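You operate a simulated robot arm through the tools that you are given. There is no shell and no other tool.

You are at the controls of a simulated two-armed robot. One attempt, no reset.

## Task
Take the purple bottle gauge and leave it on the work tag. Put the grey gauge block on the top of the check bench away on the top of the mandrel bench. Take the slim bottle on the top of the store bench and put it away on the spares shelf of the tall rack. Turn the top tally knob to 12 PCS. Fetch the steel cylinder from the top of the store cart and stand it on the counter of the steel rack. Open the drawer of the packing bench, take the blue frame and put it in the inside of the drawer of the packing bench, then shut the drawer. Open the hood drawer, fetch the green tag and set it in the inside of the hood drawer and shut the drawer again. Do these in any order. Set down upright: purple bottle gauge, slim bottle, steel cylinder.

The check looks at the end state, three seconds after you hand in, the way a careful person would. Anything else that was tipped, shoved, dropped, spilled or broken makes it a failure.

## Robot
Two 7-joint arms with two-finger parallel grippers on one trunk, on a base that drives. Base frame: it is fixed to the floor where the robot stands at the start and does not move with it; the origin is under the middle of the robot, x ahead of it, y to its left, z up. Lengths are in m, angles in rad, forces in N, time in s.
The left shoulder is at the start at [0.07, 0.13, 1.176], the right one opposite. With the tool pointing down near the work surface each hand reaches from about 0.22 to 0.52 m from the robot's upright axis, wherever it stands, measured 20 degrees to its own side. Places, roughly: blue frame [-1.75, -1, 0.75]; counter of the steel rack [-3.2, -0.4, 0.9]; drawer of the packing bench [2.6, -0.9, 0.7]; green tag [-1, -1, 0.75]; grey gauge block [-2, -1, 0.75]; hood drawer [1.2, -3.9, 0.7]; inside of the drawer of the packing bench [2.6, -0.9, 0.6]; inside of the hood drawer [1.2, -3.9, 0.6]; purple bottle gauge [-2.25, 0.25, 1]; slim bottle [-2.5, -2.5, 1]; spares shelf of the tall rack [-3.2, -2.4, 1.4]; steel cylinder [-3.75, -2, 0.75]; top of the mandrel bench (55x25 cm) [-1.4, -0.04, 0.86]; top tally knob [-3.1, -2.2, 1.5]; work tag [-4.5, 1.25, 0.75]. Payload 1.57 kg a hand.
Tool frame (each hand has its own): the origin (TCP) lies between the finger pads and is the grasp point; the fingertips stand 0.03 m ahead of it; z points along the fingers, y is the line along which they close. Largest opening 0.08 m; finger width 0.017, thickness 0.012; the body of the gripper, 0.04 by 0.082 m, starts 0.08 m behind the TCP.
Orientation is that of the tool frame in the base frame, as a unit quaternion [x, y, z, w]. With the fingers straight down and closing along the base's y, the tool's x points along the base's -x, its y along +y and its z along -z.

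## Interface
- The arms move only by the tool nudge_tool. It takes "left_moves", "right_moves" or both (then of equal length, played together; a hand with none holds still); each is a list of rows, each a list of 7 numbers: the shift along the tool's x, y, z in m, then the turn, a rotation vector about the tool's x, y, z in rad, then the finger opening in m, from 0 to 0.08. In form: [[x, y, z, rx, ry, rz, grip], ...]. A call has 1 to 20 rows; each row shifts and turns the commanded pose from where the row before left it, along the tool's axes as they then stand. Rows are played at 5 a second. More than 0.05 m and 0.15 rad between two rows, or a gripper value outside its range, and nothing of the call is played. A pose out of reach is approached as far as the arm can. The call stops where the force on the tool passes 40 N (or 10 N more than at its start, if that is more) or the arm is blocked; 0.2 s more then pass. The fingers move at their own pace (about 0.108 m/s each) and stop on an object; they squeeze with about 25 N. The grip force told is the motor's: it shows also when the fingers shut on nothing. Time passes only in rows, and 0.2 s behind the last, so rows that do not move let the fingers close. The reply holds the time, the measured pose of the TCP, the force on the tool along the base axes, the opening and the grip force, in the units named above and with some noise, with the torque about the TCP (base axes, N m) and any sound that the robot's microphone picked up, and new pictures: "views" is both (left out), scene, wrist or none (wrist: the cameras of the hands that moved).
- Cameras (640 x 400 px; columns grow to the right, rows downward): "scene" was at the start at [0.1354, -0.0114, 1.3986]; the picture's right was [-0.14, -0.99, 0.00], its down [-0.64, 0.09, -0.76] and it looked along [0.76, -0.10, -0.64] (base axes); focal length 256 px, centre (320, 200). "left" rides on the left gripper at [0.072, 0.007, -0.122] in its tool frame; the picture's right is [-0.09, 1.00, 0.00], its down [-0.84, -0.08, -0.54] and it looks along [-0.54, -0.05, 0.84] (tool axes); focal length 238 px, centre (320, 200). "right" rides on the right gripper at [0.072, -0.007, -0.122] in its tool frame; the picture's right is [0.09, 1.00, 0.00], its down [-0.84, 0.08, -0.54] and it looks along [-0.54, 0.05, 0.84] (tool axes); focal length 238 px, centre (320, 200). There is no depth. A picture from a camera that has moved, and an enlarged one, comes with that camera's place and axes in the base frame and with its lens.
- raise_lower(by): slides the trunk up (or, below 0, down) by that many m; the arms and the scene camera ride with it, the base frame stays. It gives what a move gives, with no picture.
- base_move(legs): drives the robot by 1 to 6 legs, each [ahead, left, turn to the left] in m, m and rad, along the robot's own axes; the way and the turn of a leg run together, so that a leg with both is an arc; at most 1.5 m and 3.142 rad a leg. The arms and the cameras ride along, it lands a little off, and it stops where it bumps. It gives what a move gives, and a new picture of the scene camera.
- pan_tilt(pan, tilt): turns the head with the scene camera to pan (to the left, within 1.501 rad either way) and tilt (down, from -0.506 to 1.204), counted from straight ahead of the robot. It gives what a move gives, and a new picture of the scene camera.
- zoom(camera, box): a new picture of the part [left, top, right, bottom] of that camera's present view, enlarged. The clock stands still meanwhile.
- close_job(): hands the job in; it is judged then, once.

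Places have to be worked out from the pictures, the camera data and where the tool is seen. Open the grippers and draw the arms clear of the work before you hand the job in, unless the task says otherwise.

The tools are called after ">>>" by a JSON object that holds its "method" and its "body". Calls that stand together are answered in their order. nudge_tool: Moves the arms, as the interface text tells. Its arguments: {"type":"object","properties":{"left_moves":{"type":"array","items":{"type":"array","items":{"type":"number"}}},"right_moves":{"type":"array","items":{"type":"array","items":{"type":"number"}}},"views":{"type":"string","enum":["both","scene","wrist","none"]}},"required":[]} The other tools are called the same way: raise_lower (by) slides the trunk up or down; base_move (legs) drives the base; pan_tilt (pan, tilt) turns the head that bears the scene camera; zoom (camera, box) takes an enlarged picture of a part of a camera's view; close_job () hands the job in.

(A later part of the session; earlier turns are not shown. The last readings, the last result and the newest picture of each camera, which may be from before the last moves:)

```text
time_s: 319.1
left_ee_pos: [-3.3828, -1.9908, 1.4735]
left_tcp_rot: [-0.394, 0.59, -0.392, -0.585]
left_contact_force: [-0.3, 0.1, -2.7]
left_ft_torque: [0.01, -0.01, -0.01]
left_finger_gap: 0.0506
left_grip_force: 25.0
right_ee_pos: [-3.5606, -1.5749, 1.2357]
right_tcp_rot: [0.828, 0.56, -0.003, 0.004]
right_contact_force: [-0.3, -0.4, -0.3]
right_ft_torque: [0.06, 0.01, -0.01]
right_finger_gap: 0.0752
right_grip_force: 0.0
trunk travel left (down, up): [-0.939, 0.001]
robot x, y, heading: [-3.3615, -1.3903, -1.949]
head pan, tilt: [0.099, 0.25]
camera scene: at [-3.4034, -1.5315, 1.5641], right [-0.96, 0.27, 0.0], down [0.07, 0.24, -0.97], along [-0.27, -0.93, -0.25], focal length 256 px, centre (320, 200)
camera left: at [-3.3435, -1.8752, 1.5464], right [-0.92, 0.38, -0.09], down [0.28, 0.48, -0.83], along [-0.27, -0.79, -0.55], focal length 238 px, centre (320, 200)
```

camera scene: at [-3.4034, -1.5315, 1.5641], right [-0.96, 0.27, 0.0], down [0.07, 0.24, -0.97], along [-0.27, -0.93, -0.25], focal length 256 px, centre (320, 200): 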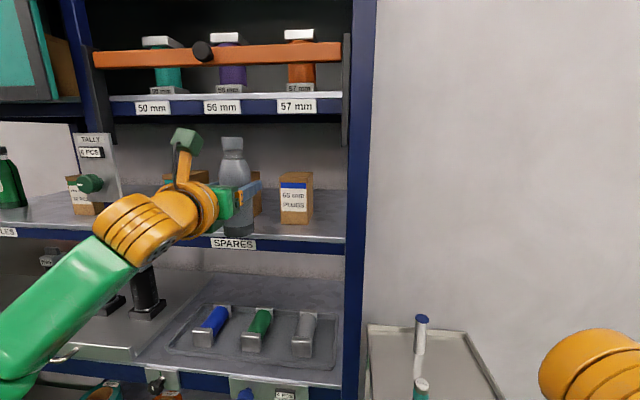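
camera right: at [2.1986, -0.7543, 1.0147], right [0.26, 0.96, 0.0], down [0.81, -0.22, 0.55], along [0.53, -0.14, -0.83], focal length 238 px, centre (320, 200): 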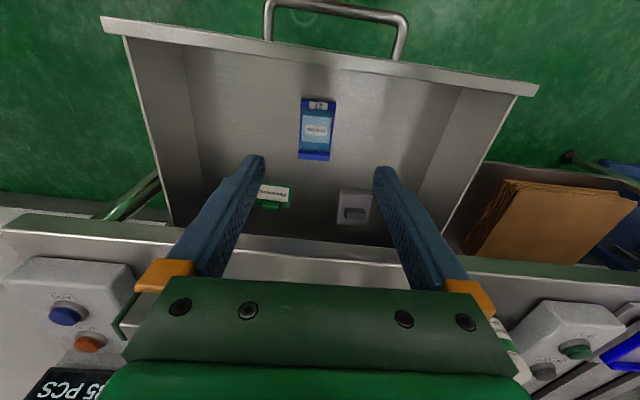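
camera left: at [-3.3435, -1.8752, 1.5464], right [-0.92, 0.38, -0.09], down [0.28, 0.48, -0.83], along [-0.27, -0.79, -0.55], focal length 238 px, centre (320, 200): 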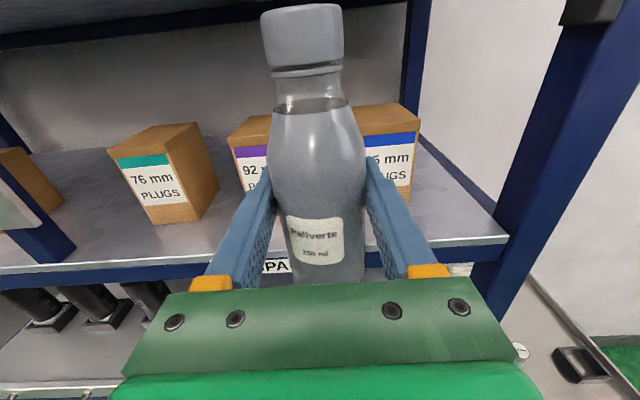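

Geometry: shelf edge 0.065 m ahead of TCP, box fronts ~0.067 m behind the edge, lateral is right. I'll stop with the TCP ~0.032 m behind the edge. First base 0.05 m ahead.

>>> {"method": "base_move", "body": {"legs": [[0.05, 0.0, 0.0]]}}

>>> {"method": "nudge_tool", "body": {"left_moves": [[0, 0, 0, 0, 0, 0, 0.03]], "views": "both"}}

```text
time_s: 320.0
left_ee_pos: [-3.3959, -2.0209, 1.4803]
left_tcp_rot: [0.392, -0.587, 0.396, 0.588]
left_contact_force: [-0.7, 1.5, -2.4]
left_ft_torque: [-0.01, 0.0, 0.04]
left_finger_gap: 0.0508
left_grip_force: 25.3
right_ee_pos: [-3.5763, -1.61, 1.2373]
right_tcp_rot: [0.828, 0.561, -0.008, 0.007]
right_contact_force: [0.5, 1.4, 0.7]
right_ft_torque: [-0.06, 0.03, 0.01]
right_finger_gap: 0.0747
right_grip_force: 0.1
trunk travel left (down, up): [-0.939, 0.001]
robot x, y, heading: [-3.3753, -1.4383, -1.946]
head pan, tilt: [0.099, 0.25]
camera scene: at [-3.4161, -1.5623, 1.5657], right [-0.96, 0.27, 0.0], down [0.06, 0.23, -0.97], along [-0.27, -0.93, -0.24], focal length 256 px, centre (320, 200)
```

scene: 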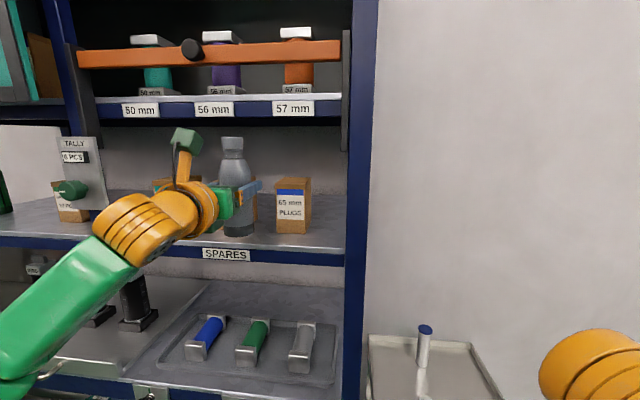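

```text
time_s: 320.4
left_ee_pos: [-3.4037, -2.0402, 1.4719]
left_tcp_rot: [-0.395, 0.591, -0.392, -0.584]
left_contact_force: [-0.4, -1.9, -3.0]
left_ft_torque: [-0.03, 0.02, -0.01]
left_finger_gap: 0.0507
left_grip_force: 25.4
right_ee_pos: [-3.5814, -1.6233, 1.235]
right_tcp_rot: [0.828, 0.561, -0.001, 0.003]
right_contact_force: [-0.3, 0.2, 0.2]
right_ft_torque: [0.05, -0.01, 0.0]
right_finger_gap: 0.0749
right_grip_force: 0.1
trunk travel left (down, up): [-0.939, 0.001]
robot x, y, heading: [-3.3781, -1.4373, -1.948]
head pan, tilt: [0.099, 0.25]
camera scene: at [-3.4238, -1.5818, 1.5636], right [-0.96, 0.27, 0.0], down [0.07, 0.24, -0.97], along [-0.26, -0.93, -0.25], focal length 256 px, centre (320, 200)
camera left: at [-3.3639, -1.9253, 1.545], right [-0.92, 0.38, -0.09], down [0.28, 0.48, -0.83], along [-0.27, -0.79, -0.55], focal length 238 px, centre (320, 200)
```

scene: 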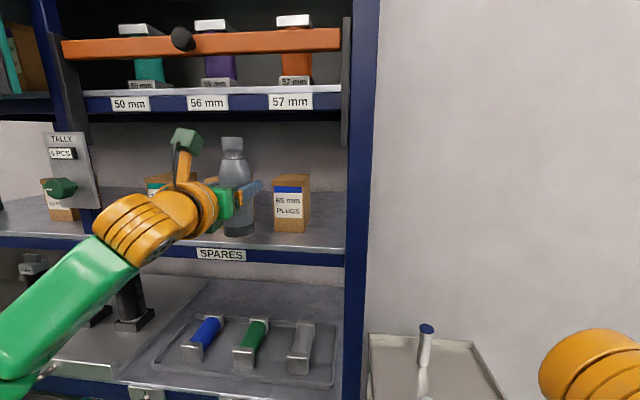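
left: 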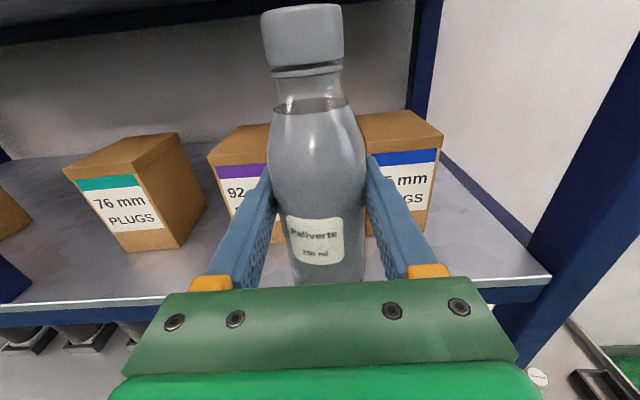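

The TCP is 0.011 m before the edge; box fronts look ~0.06 m behind it. I move 0.037 m ahead so the fingertips stay short of the boxes, then check.

>>> {"method": "nudge_tool", "body": {"left_moves": [[0, 0, 0.02, 0, 0, 0, 0.03], [0, 0, 0.017, 0, 0, 0, 0.03], [0, 0, 0, 0, 0, 0, 0.03]], "views": "both"}}

```text
time_s: 321.2
left_ee_pos: [-3.4138, -2.0682, 1.4733]
left_tcp_rot: [-0.394, 0.59, -0.393, -0.585]
left_contact_force: [-0.3, -0.5, -3.9]
left_ft_torque: [-0.02, -0.01, -0.01]
left_finger_gap: 0.0504
left_grip_force: 24.8
right_ee_pos: [-3.5791, -1.6193, 1.234]
right_tcp_rot: [0.827, 0.562, -0.002, 0.004]
right_contact_force: [-0.9, 0.8, -0.1]
right_ft_torque: [-0.04, -0.04, 0.01]
right_finger_gap: 0.0752
right_grip_force: 0.1
trunk travel left (down, up): [-0.939, 0.001]
robot x, y, heading: [-3.3798, -1.4395, -1.949]
head pan, tilt: [0.099, 0.25]
camera scene: at [-3.4212, -1.5754, 1.5643], right [-0.96, 0.27, 0.0], down [0.07, 0.24, -0.97], along [-0.27, -0.93, -0.25], focal length 256 px, centre (320, 200)
camera left: at [-3.3746, -1.9535, 1.5475], right [-0.92, 0.38, -0.1], down [0.28, 0.48, -0.83], along [-0.27, -0.79, -0.54], focal length 238 px, centre (320, 200)
```

scene: 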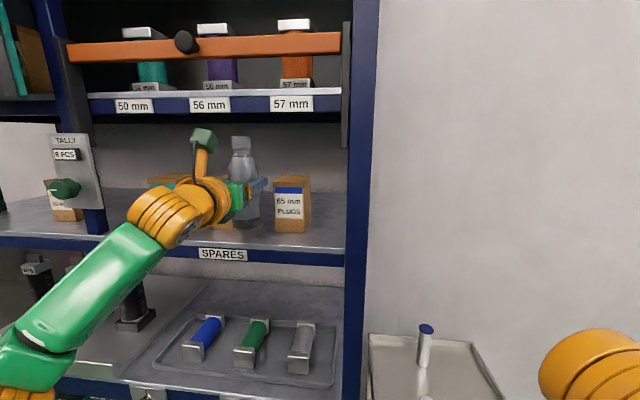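
left: 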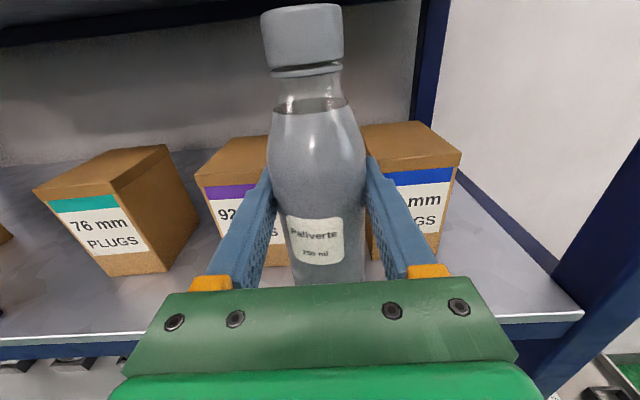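

Depth is 0.018 m behind the edge; 0.01 m more, then I lower carefully until the bottle touches.

>>> {"method": "nudge_tool", "body": {"left_moves": [[0, 0, 0.01, 0, 0, 0, 0.03], [-0.01, 0, 0, 0, 0, 0, 0.03], [-0.008, 0, 0, 0, 0, 0, 0.03], [0, 0, 0, 0, 0, 0, 0.03]], "views": "both"}}

```text
time_s: 322.2
left_ee_pos: [-3.4194, -2.0752, 1.4557]
left_tcp_rot: [-0.394, 0.589, -0.394, -0.585]
left_contact_force: [0.0, 0.4, -2.3]
left_ft_torque: [0.0, -0.04, 0.03]
left_finger_gap: 0.0507
left_grip_force: 25.1
right_ee_pos: [-3.5795, -1.6182, 1.2347]
right_tcp_rot: [0.828, 0.561, -0.004, 0.004]
right_contact_force: [0.3, 0.3, 0.3]
right_ft_torque: [-0.01, 0.0, -0.01]
right_finger_gap: 0.0751
right_grip_force: 0.1
trunk travel left (down, up): [-0.939, 0.001]
robot x, y, heading: [-3.3744, -1.4372, -1.948]
head pan, tilt: [0.099, 0.25]
camera scene: at [-3.4211, -1.5743, 1.5644], right [-0.96, 0.27, 0.0], down [0.07, 0.24, -0.97], along [-0.27, -0.93, -0.25], focal length 256 px, centre (320, 200)
camera left: at [-3.3791, -1.9602, 1.5293], right [-0.92, 0.38, -0.1], down [0.28, 0.48, -0.83], along [-0.27, -0.79, -0.54], focal length 238 px, centre (320, 200)
```

scene: 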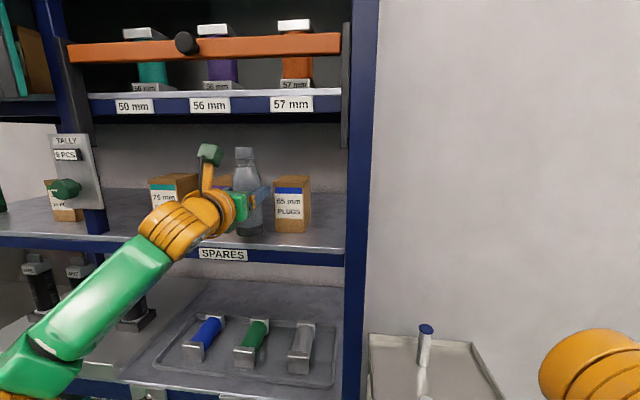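
left: 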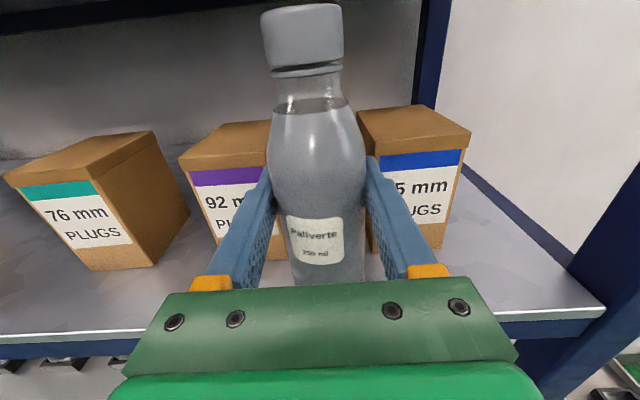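

I zoom to see the bottle base relative to the shelf.

>>> {"method": "zoom", "body": {"camera": "scene", "box": [190, 140, 330, 270]}}

```text
3.08 times, centred on (260, 205) of scene
camera zoom: at [-3.4211, -1.5743, 1.5644], right [-0.96, 0.27, 0.0], down [0.07, 0.24, -0.97], along [-0.27, -0.93, -0.25], focal length 787 px, centre (505, 185)
```

zoom: 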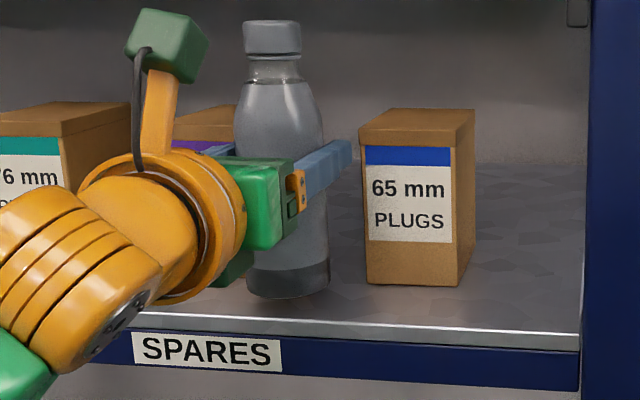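

The bottle is fully above the shelf, in front of the gap. I lower in 5 mm steps until contact.

>>> {"method": "nudge_tool", "body": {"left_moves": [[-0.005, 0, 0, 0, 0, 0, 0.03], [0, 0, 0, 0, 0, 0, 0.03]], "views": "none"}}

>>> {"method": "nudge_tool", "body": {"left_moves": [[-0.004, 0, 0, 0, 0, 0, 0.03], [0, 0, 0, 0, 0, 0, 0.03]], "views": "none"}}

>>> {"method": "zoom", "body": {"camera": "scene", "box": [190, 140, 330, 270]}}

```text
time_s: 322.8
left_ee_pos: [-3.418, -2.0756, 1.4506]
left_tcp_rot: [-0.394, 0.59, -0.393, -0.585]
left_contact_force: [-0.1, -0.4, -3.1]
left_ft_torque: [-0.02, -0.01, 0.02]
left_finger_gap: 0.0507
left_grip_force: 24.7
right_ee_pos: [-3.578, -1.6186, 1.2359]
right_tcp_rot: [0.827, 0.562, -0.004, 0.005]
right_contact_force: [-0.2, -0.6, 0.1]
right_ft_torque: [0.0, 0.01, -0.01]
right_finger_gap: 0.0748
right_grip_force: 0.1
trunk travel left (down, up): [-0.939, 0.001]
robot x, y, heading: [-3.3746, -1.4378, -1.947]
head pan, tilt: [0.099, 0.25]
```

```text
time_s: 323.4
left_ee_pos: [-3.4181, -2.0764, 1.4477]
left_tcp_rot: [-0.395, 0.59, -0.394, -0.584]
left_contact_force: [-0.3, 0.8, -2.9]
left_ft_torque: [0.01, 0.02, 0.0]
left_finger_gap: 0.0505
left_grip_force: 24.4
right_ee_pos: [-3.579, -1.6193, 1.2352]
right_tcp_rot: [0.827, 0.562, -0.003, 0.004]
right_contact_force: [-0.4, -1.2, 0.8]
right_ft_torque: [-0.03, -0.02, 0.04]
right_finger_gap: 0.0752
right_grip_force: 0.0
trunk travel left (down, up): [-0.939, 0.001]
robot x, y, heading: [-3.3753, -1.4347, -1.947]
head pan, tilt: [0.099, 0.25]
```

```text
3.08 times, centred on (260, 205) of scene
camera zoom: at [-3.4209, -1.5747, 1.5644], right [-0.96, 0.27, 0.0], down [0.07, 0.24, -0.97], along [-0.27, -0.93, -0.25], focal length 787 px, centre (505, 185)
```

zoom: 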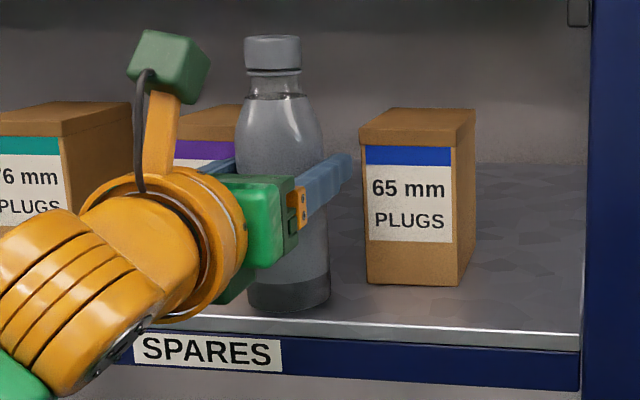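

>>> {"method": "nudge_tool", "body": {"left_moves": [[-0.003, 0, 0, 0, 0, 0, 0.03], [0, 0, 0, 0, 0, 0, 0.03]], "views": "none"}}

>>> {"method": "nudge_tool", "body": {"left_moves": [[-0.003, 0, 0, 0, 0, 0, 0.03], [0, 0, 0, 0, 0, 0, 0.03]], "views": "none"}}

>>> {"method": "zoom", "body": {"camera": "scene", "box": [190, 140, 330, 270]}}

```text
time_s: 324.0
left_ee_pos: [-3.4187, -2.0761, 1.4455]
left_tcp_rot: [-0.393, 0.59, -0.393, -0.586]
left_contact_force: [0.6, -1.6, 0.6]
left_ft_torque: [-0.02, 0.07, 0.01]
left_finger_gap: 0.0507
left_grip_force: 24.9
right_ee_pos: [-3.5788, -1.6187, 1.2358]
right_tcp_rot: [0.828, 0.561, -0.003, 0.004]
right_contact_force: [0.1, 0.3, 0.0]
right_ft_torque: [0.04, 0.0, 0.02]
right_finger_gap: 0.075
right_grip_force: 0.1
trunk travel left (down, up): [-0.939, 0.001]
robot x, y, heading: [-3.375, -1.438, -1.948]
head pan, tilt: [0.099, 0.25]
```

```text
time_s: 324.6
left_ee_pos: [-3.4192, -2.0729, 1.4446]
left_tcp_rot: [-0.392, 0.589, -0.395, -0.587]
left_contact_force: [-1.0, -5.2, 16.6]
left_ft_torque: [-0.04, 0.04, 0.08]
left_finger_gap: 0.0511
left_grip_force: 24.7
right_ee_pos: [-3.5774, -1.6155, 1.2358]
right_tcp_rot: [0.827, 0.561, -0.004, 0.005]
right_contact_force: [-0.3, -0.6, -0.2]
right_ft_torque: [0.02, -0.05, -0.02]
right_finger_gap: 0.0751
right_grip_force: 0.1
trunk travel left (down, up): [-0.939, 0.001]
robot x, y, heading: [-3.3735, -1.4363, -1.949]
head pan, tilt: [0.099, 0.25]
```

```text
3.08 times, centred on (260, 205) of scene
camera zoom: at [-3.421, -1.5707, 1.565], right [-0.96, 0.27, 0.0], down [0.07, 0.24, -0.97], along [-0.27, -0.93, -0.25], focal length 787 px, centre (505, 185)
```

zoom: 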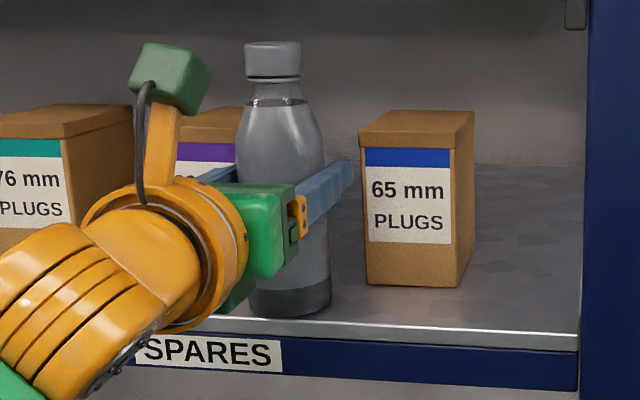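

Contact (17 N): the bottle stands on the shelf. I ease up 2 mm, open slightly, and withdraw straight back.

>>> {"method": "nudge_tool", "body": {"left_moves": [[0.002, 0, 0, 0, 0, 0, 0.03], [0, 0, 0, 0, 0, 0, 0.062], [0, 0, 0, 0, 0, 0, 0.062], [0, 0, -0.02, 0, 0, 0, 0.062], [0, 0, -0.03, 0, 0, 0, 0.07], [0, 0, -0.04, 0, 0, 0, 0.07], [0, 0, -0.04, 0, 0, 0, 0.07]], "views": "both"}}

```text
time_s: 326.2
left_ee_pos: [-3.3683, -1.9507, 1.4441]
left_tcp_rot: [-0.394, 0.589, -0.394, -0.585]
left_contact_force: [-0.1, 0.3, 1.0]
left_ft_torque: [0.0, 0.03, 0.01]
left_finger_gap: 0.07
left_grip_force: 0.0
right_ee_pos: [-3.5771, -1.6159, 1.236]
right_tcp_rot: [0.828, 0.561, -0.004, 0.005]
right_contact_force: [1.1, -0.6, 0.2]
right_ft_torque: [-0.04, 0.02, 0.02]
right_finger_gap: 0.0749
right_grip_force: 0.1
trunk travel left (down, up): [-0.939, 0.001]
robot x, y, heading: [-3.3772, -1.4387, -1.947]
head pan, tilt: [0.099, 0.25]
camera scene: at [-3.4198, -1.5712, 1.5648], right [-0.96, 0.27, 0.0], down [0.07, 0.24, -0.97], along [-0.27, -0.93, -0.25], focal length 256 px, centre (320, 200)
camera left: at [-3.3288, -1.8354, 1.5172], right [-0.92, 0.38, -0.1], down [0.28, 0.47, -0.83], along [-0.27, -0.8, -0.54], focal length 238 px, centre (320, 200)
```

scene: 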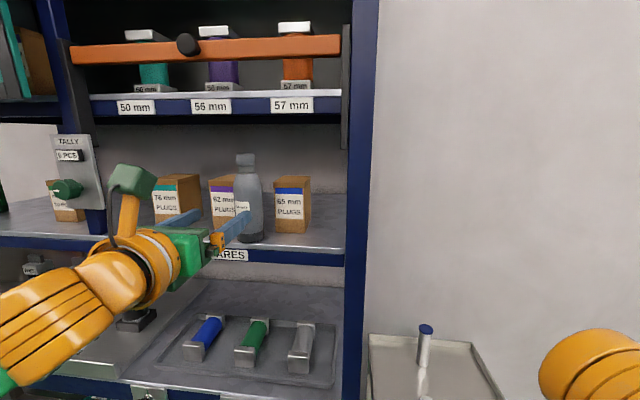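
left: 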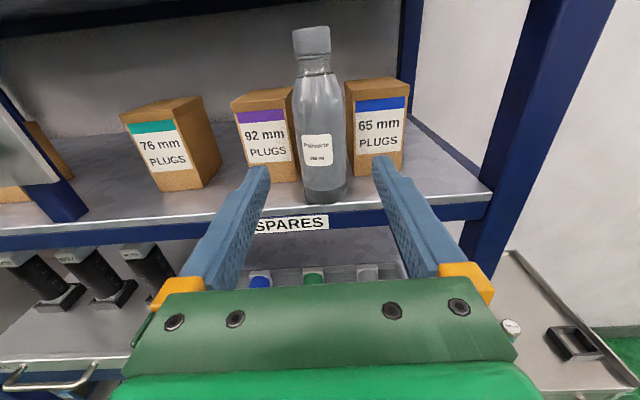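

The bottle stands upright on the spares shelf. Next the knob at about (-3.09,-2.15,1.465): I back off 0.05 m and strafe left 0.332 m to line up the left hand.

>>> {"method": "base_move", "body": {"legs": [[-0.06, 0.0, 0.0], [0.0, 0.332, 0.0]]}}

>>> {"method": "nudge_tool", "body": {"left_moves": [[0.02, 0, 0, 0, 0, 0, 0.08], [0, 0, 0, 0, 0, 0, 0.08]], "views": "both"}}

```text
time_s: 328.9
left_ee_pos: [-3.036, -2.0168, 1.4458]
left_tcp_rot: [-0.394, 0.589, -0.396, -0.584]
left_contact_force: [-0.8, -0.9, -0.8]
left_ft_torque: [0.01, -0.01, 0.03]
left_finger_gap: 0.0702
left_grip_force: 0.0
right_ee_pos: [-3.2469, -1.6838, 1.2355]
right_tcp_rot: [0.826, 0.564, -0.003, 0.005]
right_contact_force: [-0.8, 0.1, 0.0]
right_ft_torque: [-0.02, -0.02, 0.01]
right_finger_gap: 0.0747
right_grip_force: 0.0
trunk travel left (down, up): [-0.939, 0.001]
robot x, y, heading: [-3.044, -1.505, -1.941]
head pan, tilt: [0.099, 0.25]
camera scene: at [-3.0898, -1.6377, 1.5646], right [-0.96, 0.27, 0.0], down [0.07, 0.24, -0.97], along [-0.26, -0.93, -0.25], focal length 256 px, centre (320, 200)
```

scene: 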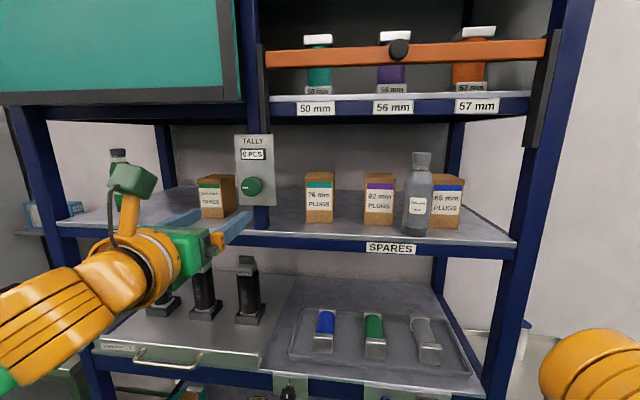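

```text
time_s: 329.5
left_ee_pos: [-3.0334, -2.0187, 1.4648]
left_tcp_rot: [-0.395, 0.589, -0.396, -0.584]
left_contact_force: [-0.3, 0.2, 0.3]
left_ft_torque: [-0.01, -0.01, 0.05]
left_finger_gap: 0.08
left_grip_force: 0.1
right_ee_pos: [-3.2445, -1.6856, 1.2354]
right_tcp_rot: [0.826, 0.564, -0.004, 0.004]
right_contact_force: [-0.5, -0.4, 0.9]
right_ft_torque: [0.01, 0.01, 0.02]
right_finger_gap: 0.0749
right_grip_force: 0.1
trunk travel left (down, up): [-0.939, 0.001]
robot x, y, heading: [-3.0469, -1.5003, -1.941]
head pan, tilt: [0.099, 0.25]
camera scene: at [-3.0877, -1.6388, 1.5646], right [-0.96, 0.27, 0.0], down [0.07, 0.24, -0.97], along [-0.26, -0.93, -0.25], focal length 256 px, centre (320, 200)
camera left: at [-2.995, -1.903, 1.5371], right [-0.92, 0.37, -0.1], down [0.28, 0.48, -0.83], along [-0.27, -0.8, -0.54], focal length 238 px, centre (320, 200)
```

scene: 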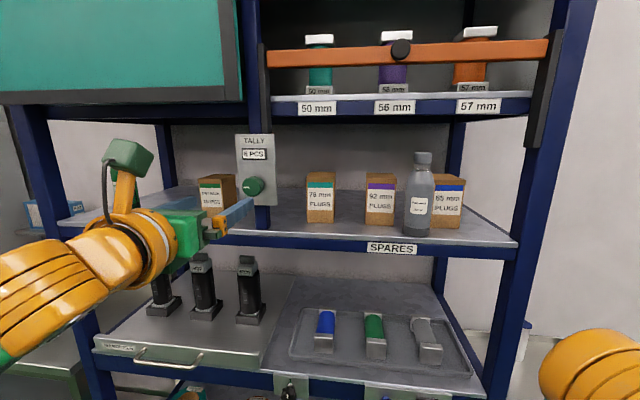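
left: 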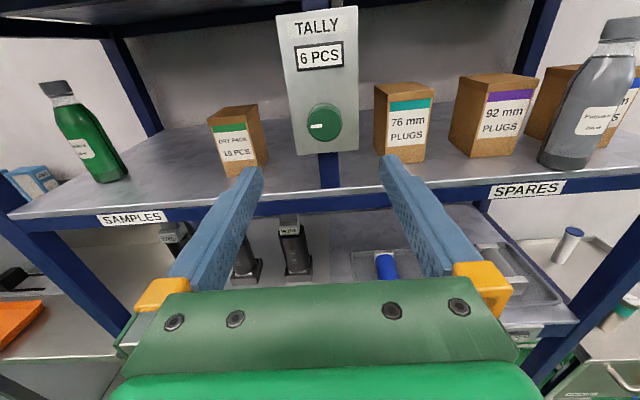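

Both cameras put the knob face at (-3.092,-2.148,1.466), 0.142 m ahead, 8 mm right. I advance 0.1 m and check.

>>> {"method": "nudge_tool", "body": {"left_moves": [[0, 0.008, 0.03, 0, 0, 0, 0.07], [0, 0, 0.04, 0, 0, 0, 0.07], [0, 0, 0.03, 0, 0, 0, 0.07], [0, 0, 0, 0, 0, 0, 0.07]], "views": "wrist"}}

```text
time_s: 330.5
left_ee_pos: [-3.0764, -2.1105, 1.4645]
left_tcp_rot: [-0.395, 0.589, -0.395, -0.585]
left_contact_force: [-0.1, 0.9, 0.1]
left_ft_torque: [0.0, -0.02, 0.02]
left_finger_gap: 0.07
left_grip_force: 0.0
right_ee_pos: [-3.2428, -1.6842, 1.2361]
right_tcp_rot: [0.827, 0.563, -0.003, 0.005]
right_contact_force: [-0.3, -0.1, -0.4]
right_ft_torque: [0.01, 0.02, 0.05]
right_finger_gap: 0.0749
right_grip_force: 0.0
trunk travel left (down, up): [-0.939, 0.001]
robot x, y, heading: [-3.0419, -1.5016, -1.943]
head pan, tilt: [0.099, 0.25]
camera left: at [-3.0379, -1.9943, 1.5357], right [-0.92, 0.37, -0.1], down [0.28, 0.48, -0.83], along [-0.27, -0.8, -0.54], focal length 238 px, centre (320, 200)
```

left: 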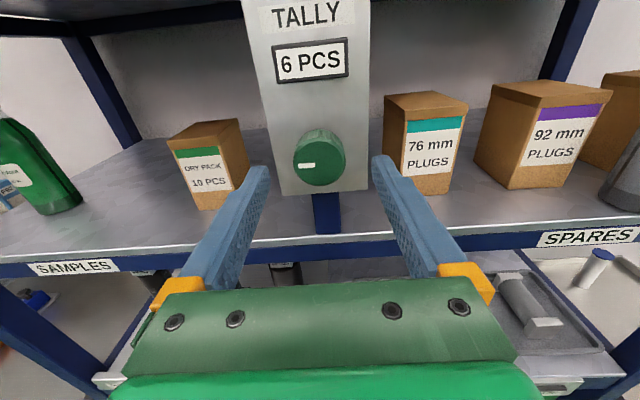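

Knob centred (pointer at 9 o'clock). I advance 0.03 m and close on it.

>>> {"method": "nudge_tool", "body": {"left_moves": [[0.001, 0, 0.018, 0, 0, 0, 0.07], [0, 0, 0.012, 0, 0, 0, 0.07], [0, 0, 0, 0, 0, 0, 0.0], [0, 0, 0, 0, 0, 0, 0.0], [0, 0, 0, 0, 0, 0, 0.0]], "views": "wrist"}}

```text
time_s: 331.7
left_ee_pos: [-3.0894, -2.1387, 1.464]
left_tcp_rot: [-0.395, 0.588, -0.395, -0.585]
left_contact_force: [0.6, -2.9, 2.0]
left_ft_torque: [-0.14, 0.07, -0.98]
left_finger_gap: 0.0377
left_grip_force: 43.6
right_ee_pos: [-3.2439, -1.6869, 1.2353]
right_tcp_rot: [0.826, 0.564, -0.004, 0.004]
right_contact_force: [0.0, 0.5, 0.5]
right_ft_torque: [-0.01, -0.02, -0.02]
right_finger_gap: 0.0754
right_grip_force: 0.1
trunk travel left (down, up): [-0.939, 0.001]
robot x, y, heading: [-3.0437, -1.5017, -1.937]
head pan, tilt: [0.099, 0.25]
camera left: at [-3.0493, -2.0235, 1.5367], right [-0.92, 0.37, -0.09], down [0.28, 0.48, -0.83], along [-0.27, -0.8, -0.54], focal length 238 px, centre (320, 200)
```

left: 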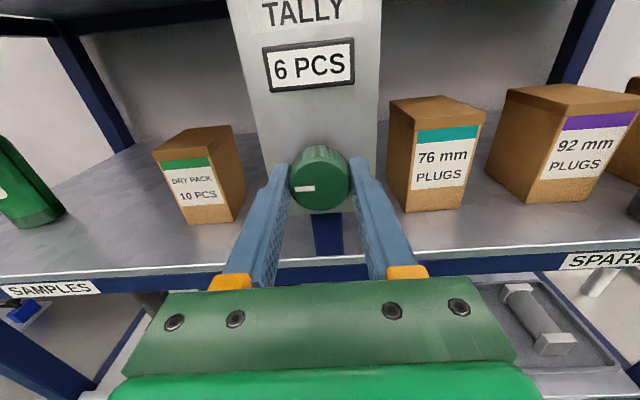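

Gripped. I turn clockwise by ~0.28 rad and watch the display.

>>> {"method": "nudge_tool", "body": {"left_moves": [[0, 0, 0, 0, 0, 0.14, 0.0], [0, 0, 0, 0, 0, 0.14, 0.0], [0, 0, 0, 0, 0, 0, 0.0]], "views": "wrist"}}

```text
time_s: 332.5
left_ee_pos: [-3.0883, -2.1399, 1.4655]
left_tcp_rot: [-0.31, 0.638, -0.473, -0.523]
left_contact_force: [0.5, -4.5, 4.8]
left_ft_torque: [-0.15, 0.07, -0.85]
left_finger_gap: 0.0377
left_grip_force: 43.8
right_ee_pos: [-3.2438, -1.6872, 1.2343]
right_tcp_rot: [0.825, 0.565, -0.003, 0.004]
right_contact_force: [-0.2, -0.6, 0.1]
right_ft_torque: [-0.05, 0.03, 0.02]
right_finger_gap: 0.0749
right_grip_force: 0.0
trunk travel left (down, up): [-0.939, 0.001]
robot x, y, heading: [-3.0427, -1.5045, -1.941]
head pan, tilt: [0.099, 0.25]
camera left: at [-3.0675, -2.0162, 1.5321], right [-0.86, 0.35, -0.37], down [0.49, 0.39, -0.78], along [-0.13, -0.85, -0.51], focal length 238 px, centre (320, 200)
```

left: 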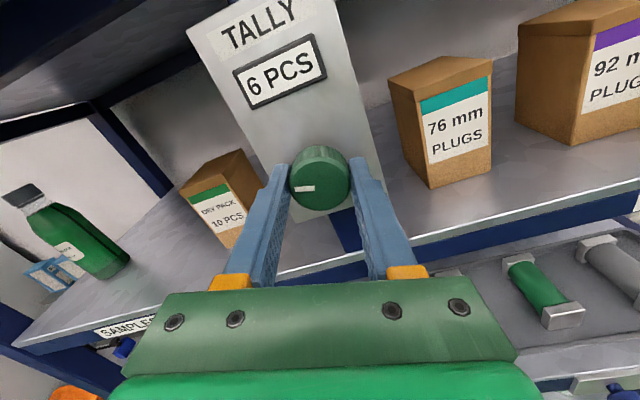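

Knob turns with the gripper; display is still 6. I continue turning clockwise.

>>> {"method": "nudge_tool", "body": {"left_moves": [[0, 0, 0, 0, 0, 0.14, 0.0], [0, 0, 0, 0, 0, 0.14, 0.0], [0, 0, 0, 0, 0, 0, 0.0]], "views": "wrist"}}

```text
time_s: 333.3
left_ee_pos: [-3.0883, -2.1384, 1.4646]
left_tcp_rot: [-0.217, 0.675, -0.541, -0.452]
left_contact_force: [1.4, -7.4, 9.9]
left_ft_torque: [-0.06, 0.04, -0.62]
left_finger_gap: 0.0379
left_grip_force: 43.8
right_ee_pos: [-3.2421, -1.6864, 1.2364]
right_tcp_rot: [0.826, 0.564, -0.002, 0.003]
right_contact_force: [0.6, 0.0, 0.0]
right_ft_torque: [-0.03, 0.0, -0.03]
right_finger_gap: 0.0747
right_grip_force: 0.0
trunk travel left (down, up): [-0.939, 0.001]
robot x, y, heading: [-3.0466, -1.5065, -1.94]
head pan, tilt: [0.099, 0.25]
camera left: at [-3.0834, -2.0097, 1.5222], right [-0.73, 0.3, -0.61], down [0.68, 0.31, -0.66], along [-0.01, -0.9, -0.43], focal length 238 px, centre (320, 200)
```

left: 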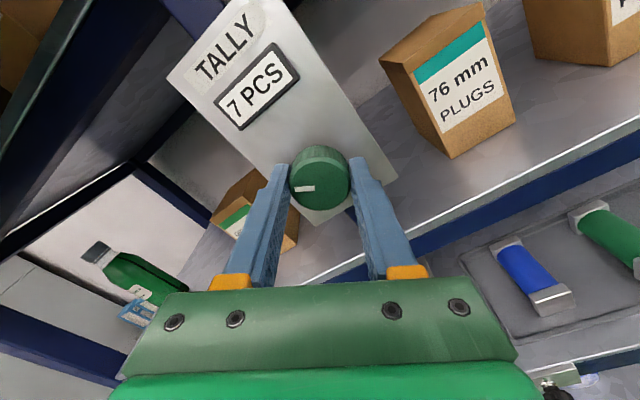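

Now 7: clockwise increases. I keep turning.

>>> {"method": "nudge_tool", "body": {"left_moves": [[0, 0, 0, 0, 0, 0.14, 0.0], [0, 0, 0, 0, 0, 0.14, 0.0], [0, 0, 0, 0, 0, 0.14, 0.0], [0, 0, 0, 0, 0, 0, 0.0]], "views": "wrist"}}

```text
time_s: 334.3
left_ee_pos: [-3.0884, -2.1387, 1.4646]
left_tcp_rot: [-0.073, 0.705, -0.623, -0.33]
left_contact_force: [1.6, -6.2, 7.8]
left_ft_torque: [-0.08, 0.06, -0.58]
left_finger_gap: 0.0377
left_grip_force: 43.5
right_ee_pos: [-3.2434, -1.6865, 1.235]
right_tcp_rot: [0.826, 0.563, -0.003, 0.004]
right_contact_force: [-0.4, -1.0, 0.4]
right_ft_torque: [0.01, 0.01, -0.01]
right_finger_gap: 0.0748
right_grip_force: 0.0
trunk travel left (down, up): [-0.939, 0.001]
robot x, y, heading: [-3.0425, -1.5012, -1.936]
head pan, tilt: [0.099, 0.25]
camera left: at [-3.1009, -2.0024, 1.4994], right [-0.44, 0.18, -0.88], down [0.89, 0.23, -0.4], along [0.13, -0.96, -0.26], focal length 238 px, centre (320, 200)
```

left: 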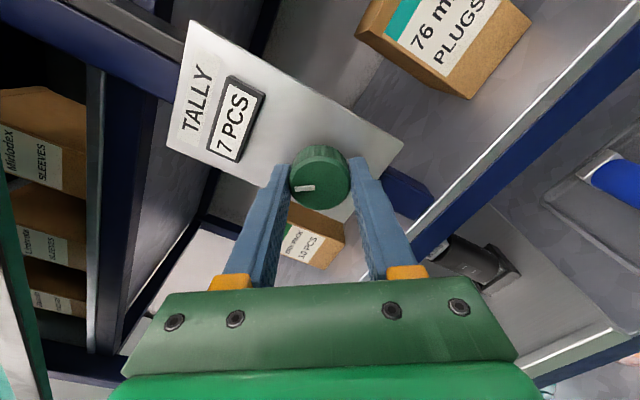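

>>> {"method": "nudge_tool", "body": {"left_moves": [[0, 0, 0, 0, 0, 0.14, 0.0], [0, 0, 0, 0, 0, 0.14, 0.0], [0, 0, 0, 0, 0, 0, 0.0]], "views": "wrist"}}

```text
time_s: 335.1
left_ee_pos: [-3.0864, -2.1396, 1.4656]
left_tcp_rot: [0.027, 0.708, -0.663, -0.24]
left_contact_force: [1.3, -9.9, 14.3]
left_ft_torque: [-0.08, 0.05, 0.25]
left_finger_gap: 0.0377
left_grip_force: 44.2
right_ee_pos: [-3.2417, -1.6868, 1.2358]
right_tcp_rot: [0.826, 0.563, -0.002, 0.003]
right_contact_force: [0.0, -0.5, -0.1]
right_ft_torque: [0.04, 0.03, 0.03]
right_finger_gap: 0.075
right_grip_force: 0.1
trunk travel left (down, up): [-0.939, 0.001]
robot x, y, heading: [-3.0466, -1.5059, -1.938]
head pan, tilt: [0.099, 0.25]
camera left: at [-3.1071, -1.9997, 1.4807], right [-0.2, 0.08, -0.98], down [0.96, 0.2, -0.18], along [0.18, -0.98, -0.12], focal length 238 px, centre (320, 200)
```

left: 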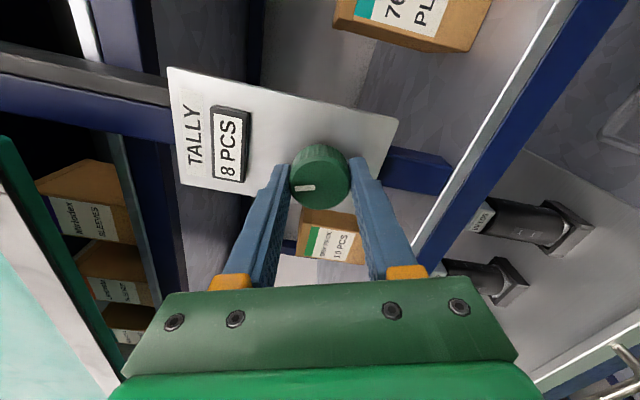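

8 now (about 0.75 rad per count). I continue clockwise.

>>> {"method": "nudge_tool", "body": {"left_moves": [[0, 0, 0, 0, 0, 0.14, 0.0], [0, 0, 0, 0, 0, 0.14, 0.0], [0, 0, 0, 0, 0, 0.14, 0.0], [0, 0, 0, 0, 0, 0, 0.0]], "views": "wrist"}}

```text
time_s: 335.9
left_ee_pos: [-3.086, -2.1387, 1.4649]
left_tcp_rot: [-0.158, -0.686, 0.702, 0.107]
left_contact_force: [0.8, -6.6, 7.7]
left_ft_torque: [0.38, -0.13, -0.7]
left_finger_gap: 0.0376
left_grip_force: 43.6
left hand out of reach, approached as far as the arm can: row 3
right_ee_pos: [-3.2435, -1.6867, 1.235]
right_tcp_rot: [0.826, 0.564, -0.003, 0.004]
right_contact_force: [0.6, 0.2, -0.4]
right_ft_torque: [0.0, -0.03, -0.05]
right_finger_gap: 0.075
right_grip_force: 0.0
trunk travel left (down, up): [-0.939, 0.001]
robot x, y, heading: [-3.0444, -1.5017, -1.94]
head pan, tilt: [0.099, 0.25]
stopped in row 3 (left hand): the force on the tool passed its limit at 51 N (the readings are from after the stop); the commanded pose is now the measured one
camera left: at [-3.1083, -1.9993, 1.4519], right [0.15, -0.07, -0.99], down [0.97, 0.2, 0.14], along [0.19, -0.98, 0.1], focal length 238 px, centre (320, 200)
```

left: 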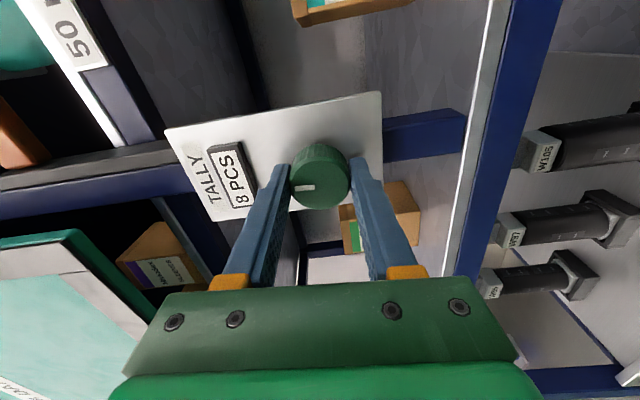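

Wrist limit reached at 8. I open, retreat 2 cm, roll the hand back by ~3.1 rad to re-grip.

>>> {"method": "nudge_tool", "body": {"left_moves": [[0, 0, 0, 0, 0, 0, 0.07], [0, 0, 0, 0, 0, 0, 0.07], [0, 0, -0.025, 0, 0, 0, 0.07], [0, 0, -0.025, 0, 0, -0.14, 0.07], [0, 0, 0, 0, 0, -0.148, 0.07], [0, 0, 0, 0, 0, -0.148, 0.07], [0, 0, 0, 0, 0, -0.148, 0.07], [0, 0, 0, 0, 0, -0.148, 0.07], [0, 0, 0, 0, 0, -0.148, 0.07], [0, 0, 0, 0, 0, -0.148, 0.07], [0, 0, 0, 0, 0, -0.148, 0.07], [0, 0, 0, 0, 0, -0.148, 0.07], [0, 0, 0, 0, 0, -0.148, 0.07], [0, 0, 0, 0, 0, -0.148, 0.07]], "views": "wrist"}}

```text
time_s: 338.9
left_ee_pos: [-3.0701, -2.0893, 1.4646]
left_tcp_rot: [-0.388, 0.588, -0.405, -0.582]
left_contact_force: [-0.7, -0.1, -0.1]
left_ft_torque: [0.02, 0.0, -0.03]
left_finger_gap: 0.07
left_grip_force: 0.0
right_ee_pos: [-3.244, -1.6857, 1.2349]
right_tcp_rot: [0.826, 0.564, -0.003, 0.005]
right_contact_force: [-0.3, 0.0, -0.5]
right_ft_torque: [0.0, 0.0, 0.03]
right_finger_gap: 0.0749
right_grip_force: 0.1
trunk travel left (down, up): [-0.939, 0.001]
robot x, y, heading: [-3.0444, -1.502, -1.945]
head pan, tilt: [0.099, 0.25]
camera left: at [-3.0324, -1.9724, 1.5359], right [-0.92, 0.37, -0.12], down [0.29, 0.46, -0.84], along [-0.25, -0.81, -0.53], focal length 238 px, centre (320, 200)
```

left: 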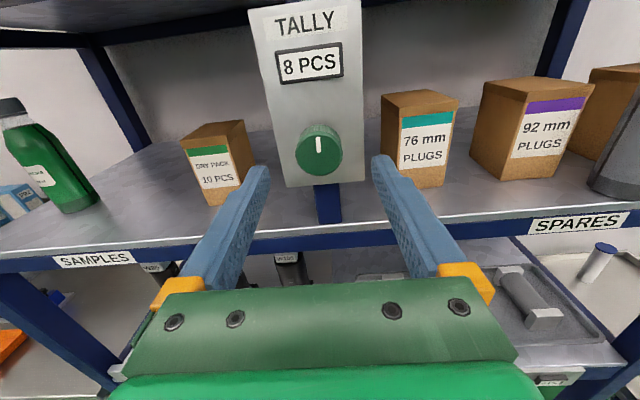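

Pointer moved 90° for 2 counts, so 45° per count; 4 more counts need 180°. I roll the hand back another 1.65 rad, then re-grip.

>>> {"method": "nudge_tool", "body": {"left_moves": [[0, 0, 0, 0, 0, -0.1375, 0.07], [0, 0, 0, 0, 0, -0.1375, 0.07], [0, 0, 0, 0, 0, -0.1375, 0.07], [0, 0, 0, 0, 0, -0.1375, 0.07], [0, 0, 0, 0, 0, -0.1375, 0.07], [0, 0, 0, 0, 0, -0.1375, 0.07], [0, 0, 0, 0, 0, -0.1375, 0.07], [0, 0, 0, 0, 0, -0.1375, 0.07], [0, 0, 0, 0, 0, -0.1375, 0.07], [0, 0, 0, 0, 0, -0.1375, 0.07], [0, 0, 0, 0, 0, -0.1375, 0.07], [0, 0, 0, 0, 0, -0.1375, 0.07]], "views": "wrist"}}

```text
time_s: 341.5
left_ee_pos: [-3.0701, -2.091, 1.4661]
left_tcp_rot: [0.696, -0.114, -0.151, 0.693]
left_contact_force: [-0.4, 0.4, 0.1]
left_ft_torque: [-0.01, 0.01, 0.03]
left_finger_gap: 0.0701
left_grip_force: 0.1
right_ee_pos: [-3.2435, -1.6856, 1.235]
right_tcp_rot: [0.826, 0.564, -0.003, 0.005]
right_contact_force: [0.6, 0.7, -0.1]
right_ft_torque: [0.03, 0.04, 0.03]
right_finger_gap: 0.0751
right_grip_force: 0.1
trunk travel left (down, up): [-0.939, 0.001]
robot x, y, heading: [-3.0433, -1.5056, -1.942]
head pan, tilt: [0.099, 0.25]
camera left: at [-2.9581, -2.003, 1.4676], right [-0.03, 0.02, 1.0], down [-0.58, 0.81, -0.04], along [-0.81, -0.58, -0.01], focal length 238 px, centre (320, 200)
```

left: 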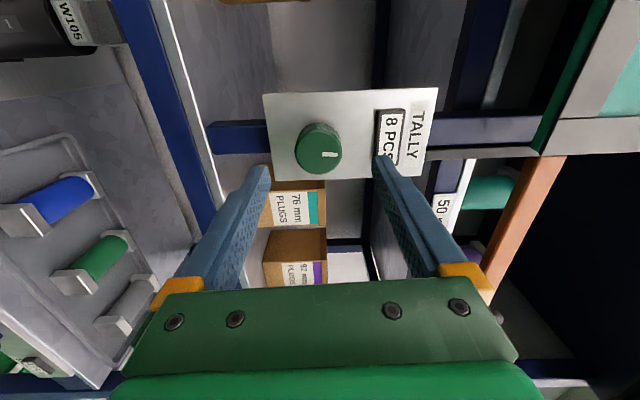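

Re-grip: ahead 0.05 m and close.

>>> {"method": "nudge_tool", "body": {"left_moves": [[0, 0, 0.025, 0, 0, 0, 0.07], [0, 0, 0.025, 0, 0, 0, 0.07], [0, 0, 0, 0, 0, 0, 0.0], [0, 0, 0, 0, 0, 0, 0.0], [0, 0, 0, 0, 0, 0, 0.0]], "views": "wrist"}}

```text
time_s: 342.7
left_ee_pos: [-3.0917, -2.1377, 1.4657]
left_tcp_rot: [0.696, -0.115, -0.15, 0.692]
left_contact_force: [-0.7, 3.5, -10.6]
left_ft_torque: [0.55, -0.19, 0.35]
left_finger_gap: 0.0374
left_grip_force: 44.2
right_ee_pos: [-3.2448, -1.6871, 1.2351]
right_tcp_rot: [0.826, 0.564, -0.003, 0.004]
right_contact_force: [-0.2, 0.8, 0.0]
right_ft_torque: [0.0, 0.01, 0.01]
right_finger_gap: 0.075
right_grip_force: 0.1
trunk travel left (down, up): [-0.939, 0.001]
robot x, y, heading: [-3.0449, -1.504, -1.943]
head pan, tilt: [0.099, 0.25]
camera left: at [-2.9793, -2.0512, 1.4676], right [-0.04, 0.02, 1.0], down [-0.58, 0.81, -0.04], along [-0.81, -0.58, -0.02], focal length 238 px, centre (320, 200)
```

left: 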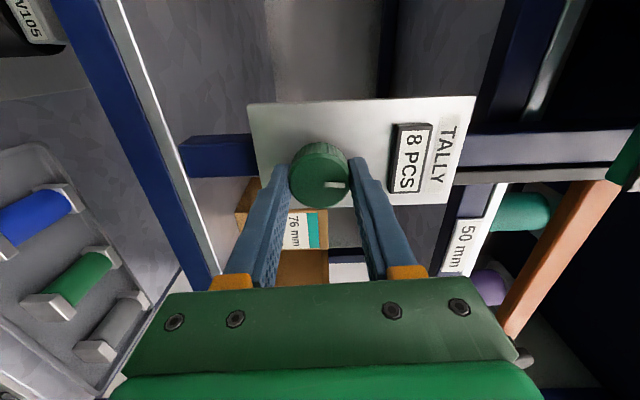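

Gripped at 8. I turn clockwise 2.8 rad in steps, watching.

>>> {"method": "nudge_tool", "body": {"left_moves": [[0, 0, 0, 0, 0, 0.14, 0.0], [0, 0, 0, 0, 0, 0.14, 0.0], [0, 0, 0, 0, 0, 0.14, 0.0], [0, 0, 0, 0, 0, 0.14, 0.0], [0, 0, 0, 0, 0, 0.14, 0.0], [0, 0, 0, 0, 0, 0.14, 0.0], [0, 0, 0, 0, 0, 0.14, 0.0], [0, 0, 0, 0, 0, 0.14, 0.0], [0, 0, 0, 0, 0, 0.14, 0.0], [0, 0, 0, 0, 0, 0.14, 0.0], [0, 0, 0, 0, 0, 0.14, 0.0], [0, 0, 0, 0, 0, 0.14, 0.0]], "views": "wrist"}}

```text
time_s: 345.3
left_ee_pos: [-3.0897, -2.1396, 1.4634]
left_tcp_rot: [-0.378, 0.596, -0.415, -0.575]
left_contact_force: [1.0, 8.4, -26.8]
left_ft_torque: [-0.09, 0.04, -1.23]
left_finger_gap: 0.0371
left_grip_force: 43.6
right_ee_pos: [-3.2435, -1.6877, 1.2354]
right_tcp_rot: [0.826, 0.564, -0.003, 0.003]
right_contact_force: [0.2, -0.1, -0.2]
right_ft_torque: [0.03, 0.01, -0.02]
right_finger_gap: 0.0751
right_grip_force: 0.1
trunk travel left (down, up): [-0.939, 0.001]
robot x, y, heading: [-3.0429, -1.505, -1.94]
head pan, tilt: [0.099, 0.25]
camera left: at [-3.0536, -2.0218, 1.5346], right [-0.92, 0.37, -0.15], down [0.32, 0.45, -0.83], along [-0.24, -0.81, -0.53], focal length 238 px, centre (320, 200)
```

left: 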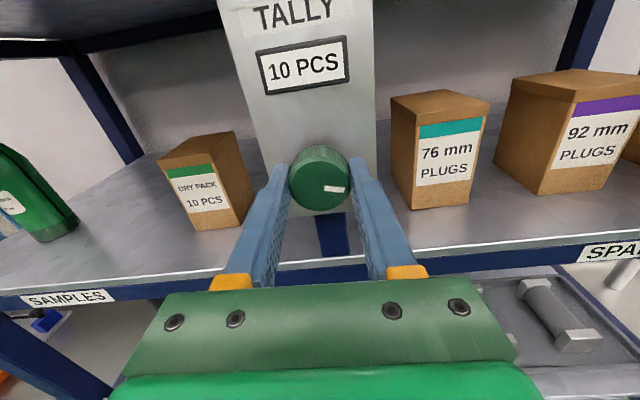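

10 PCS. I ease 2 mm down to relieve the side load and continue 1.4 rad.

>>> {"method": "nudge_tool", "body": {"left_moves": [[-0.002, 0, 0, 0, 0, 0.0, 0.0], [0, 0, 0, 0, 0, 0.14, 0.0], [0, 0, 0, 0, 0, 0.14, 0.0], [0, 0, 0, 0, 0, 0.14, 0.0], [0, 0, 0, 0, 0, 0.14, 0.0], [0, 0, 0, 0, 0, 0.14, 0.0], [0, 0, 0, 0, 0, 0.14, 0.0], [0, 0, 0, 0, 0, 0.14, 0.0], [0, 0, 0, 0, 0, 0.0, 0.0]], "views": "wrist"}}

```text
time_s: 347.3
left_ee_pos: [-3.088, -2.1404, 1.4641]
left_tcp_rot: [-0.054, 0.702, -0.638, -0.312]
left_contact_force: [-0.7, -17.1, 26.4]
left_ft_torque: [0.16, -0.03, -1.01]
left_finger_gap: 0.0374
left_grip_force: 43.9
right_ee_pos: [-3.244, -1.6887, 1.2359]
right_tcp_rot: [0.826, 0.563, -0.003, 0.003]
right_contact_force: [-0.2, 0.5, -0.6]
right_ft_torque: [-0.01, -0.01, 0.02]
right_finger_gap: 0.0751
right_grip_force: 0.1
trunk travel left (down, up): [-0.939, 0.001]
robot x, y, heading: [-3.0411, -1.5031, -1.943]
head pan, tilt: [0.099, 0.25]
camera left: at [-3.1033, -2.0019, 1.4939], right [-0.4, 0.15, -0.9], down [0.91, 0.22, -0.36], along [0.14, -0.96, -0.22], focal length 238 px, centre (320, 200)
```

left: 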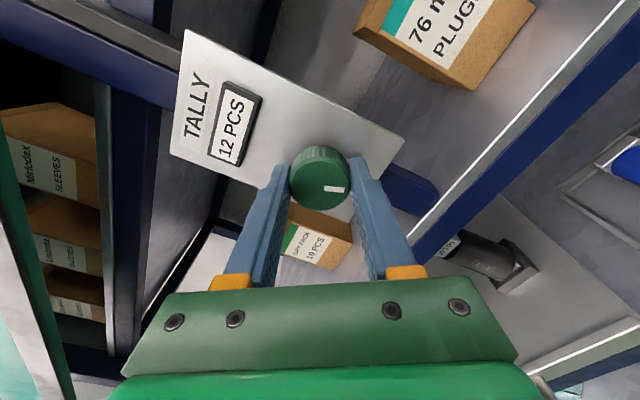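

12 PCS shows. I centre it in its detent with ~0.4 rad more while relieving the load.

>>> {"method": "nudge_tool", "body": {"left_moves": [[0.0011, -0.0017, 0, 0, 0, 0.0, 0.0], [0, 0, 0, 0, 0, 0.14, 0.0], [0, 0, 0, 0, 0, 0.14, 0.0], [0, 0, 0, 0, 0, 0.1, 0.0], [0, 0, 0, 0, 0, 0.0, 0.0]], "views": "wrist"}}

```text
time_s: 348.5
left_ee_pos: [-3.0864, -2.1401, 1.4647]
left_tcp_rot: [0.078, 0.7, -0.685, -0.187]
left_contact_force: [0.5, -12.1, 18.1]
left_ft_torque: [0.9, 0.53, 0.38]
left_finger_gap: 0.037
left_grip_force: 43.2
right_ee_pos: [-3.2427, -1.6882, 1.2362]
right_tcp_rot: [0.826, 0.564, -0.003, 0.003]
right_contact_force: [0.4, 1.0, 0.8]
right_ft_torque: [0.03, 0.0, -0.01]
right_finger_gap: 0.0749
right_grip_force: 0.1
trunk travel left (down, up): [-0.939, 0.001]
robot x, y, heading: [-3.047, -1.5064, -1.947]
head pan, tilt: [0.099, 0.25]
camera left: at [-3.1088, -1.9997, 1.4683], right [-0.06, 0.02, -1.0], down [0.98, 0.19, -0.06], along [0.19, -0.98, -0.03], focal length 238 px, centre (320, 200)
```

left: 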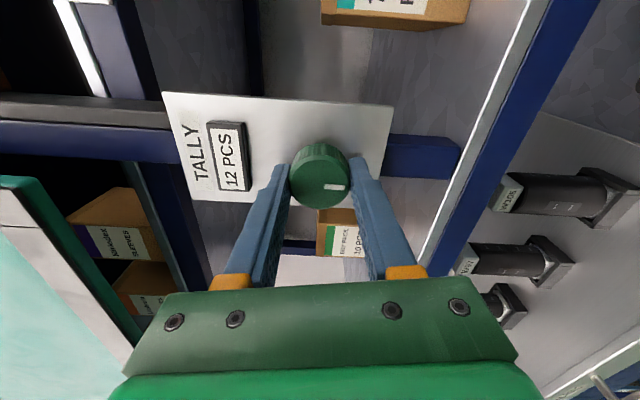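

The pointer is at 6 o'clock and the display reads 12 PCS. I open, retreat 10 cm and roll the hand back upright.

>>> {"method": "nudge_tool", "body": {"left_moves": [[0, 0, 0, 0, 0, 0, 0.07], [0, 0, 0, 0, 0, 0, 0.07], [0, 0, -0.03, 0, 0, 0, 0.07], [0, 0, -0.04, 0, 0, 0, 0.07], [0, 0, -0.04, 0, 0, 0, 0.07], [0, 0, 0, 0, 0, -0.14, 0.07], [0, 0, 0, 0, 0, -0.14, 0.07], [0, 0, 0, 0, 0, -0.14, 0.07], [0, 0, 0, 0, 0, -0.14, 0.07], [0, 0, 0, 0, 0, -0.14, 0.07], [0, 0, 0, 0, 0, -0.14, 0.07], [0, 0, 0, 0, 0, -0.14, 0.07], [0, 0, 0, 0, 0, -0.14, 0.07], [0, 0, 0, 0, 0, -0.14, 0.07], [0, 0, 0, 0, 0, -0.1, 0.07]], "views": "wrist"}}

```text
time_s: 351.7
left_ee_pos: [-3.0478, -2.0336, 1.4653]
left_tcp_rot: [-0.379, 0.594, -0.414, -0.576]
left_contact_force: [0.6, -0.8, -0.6]
left_ft_torque: [0.04, 0.0, 0.01]
left_finger_gap: 0.0702
left_grip_force: 0.1
right_ee_pos: [-3.2438, -1.6839, 1.2361]
right_tcp_rot: [0.826, 0.563, -0.004, 0.004]
right_contact_force: [1.0, 0.1, -0.2]
right_ft_torque: [-0.03, 0.03, 0.03]
right_finger_gap: 0.0749
right_grip_force: 0.0
trunk travel left (down, up): [-0.939, 0.001]
robot x, y, heading: [-3.0476, -1.5047, -1.945]
head pan, tilt: [0.099, 0.25]
camera left: at [-3.0123, -1.916, 1.5354], right [-0.92, 0.36, -0.15], down [0.31, 0.45, -0.84], along [-0.24, -0.81, -0.53], focal length 238 px, centre (320, 200)
```

left: 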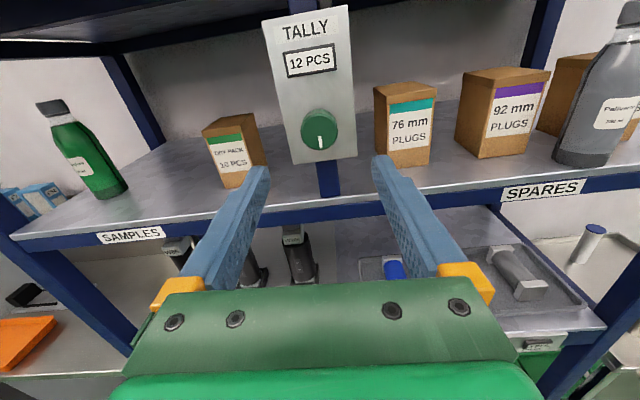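

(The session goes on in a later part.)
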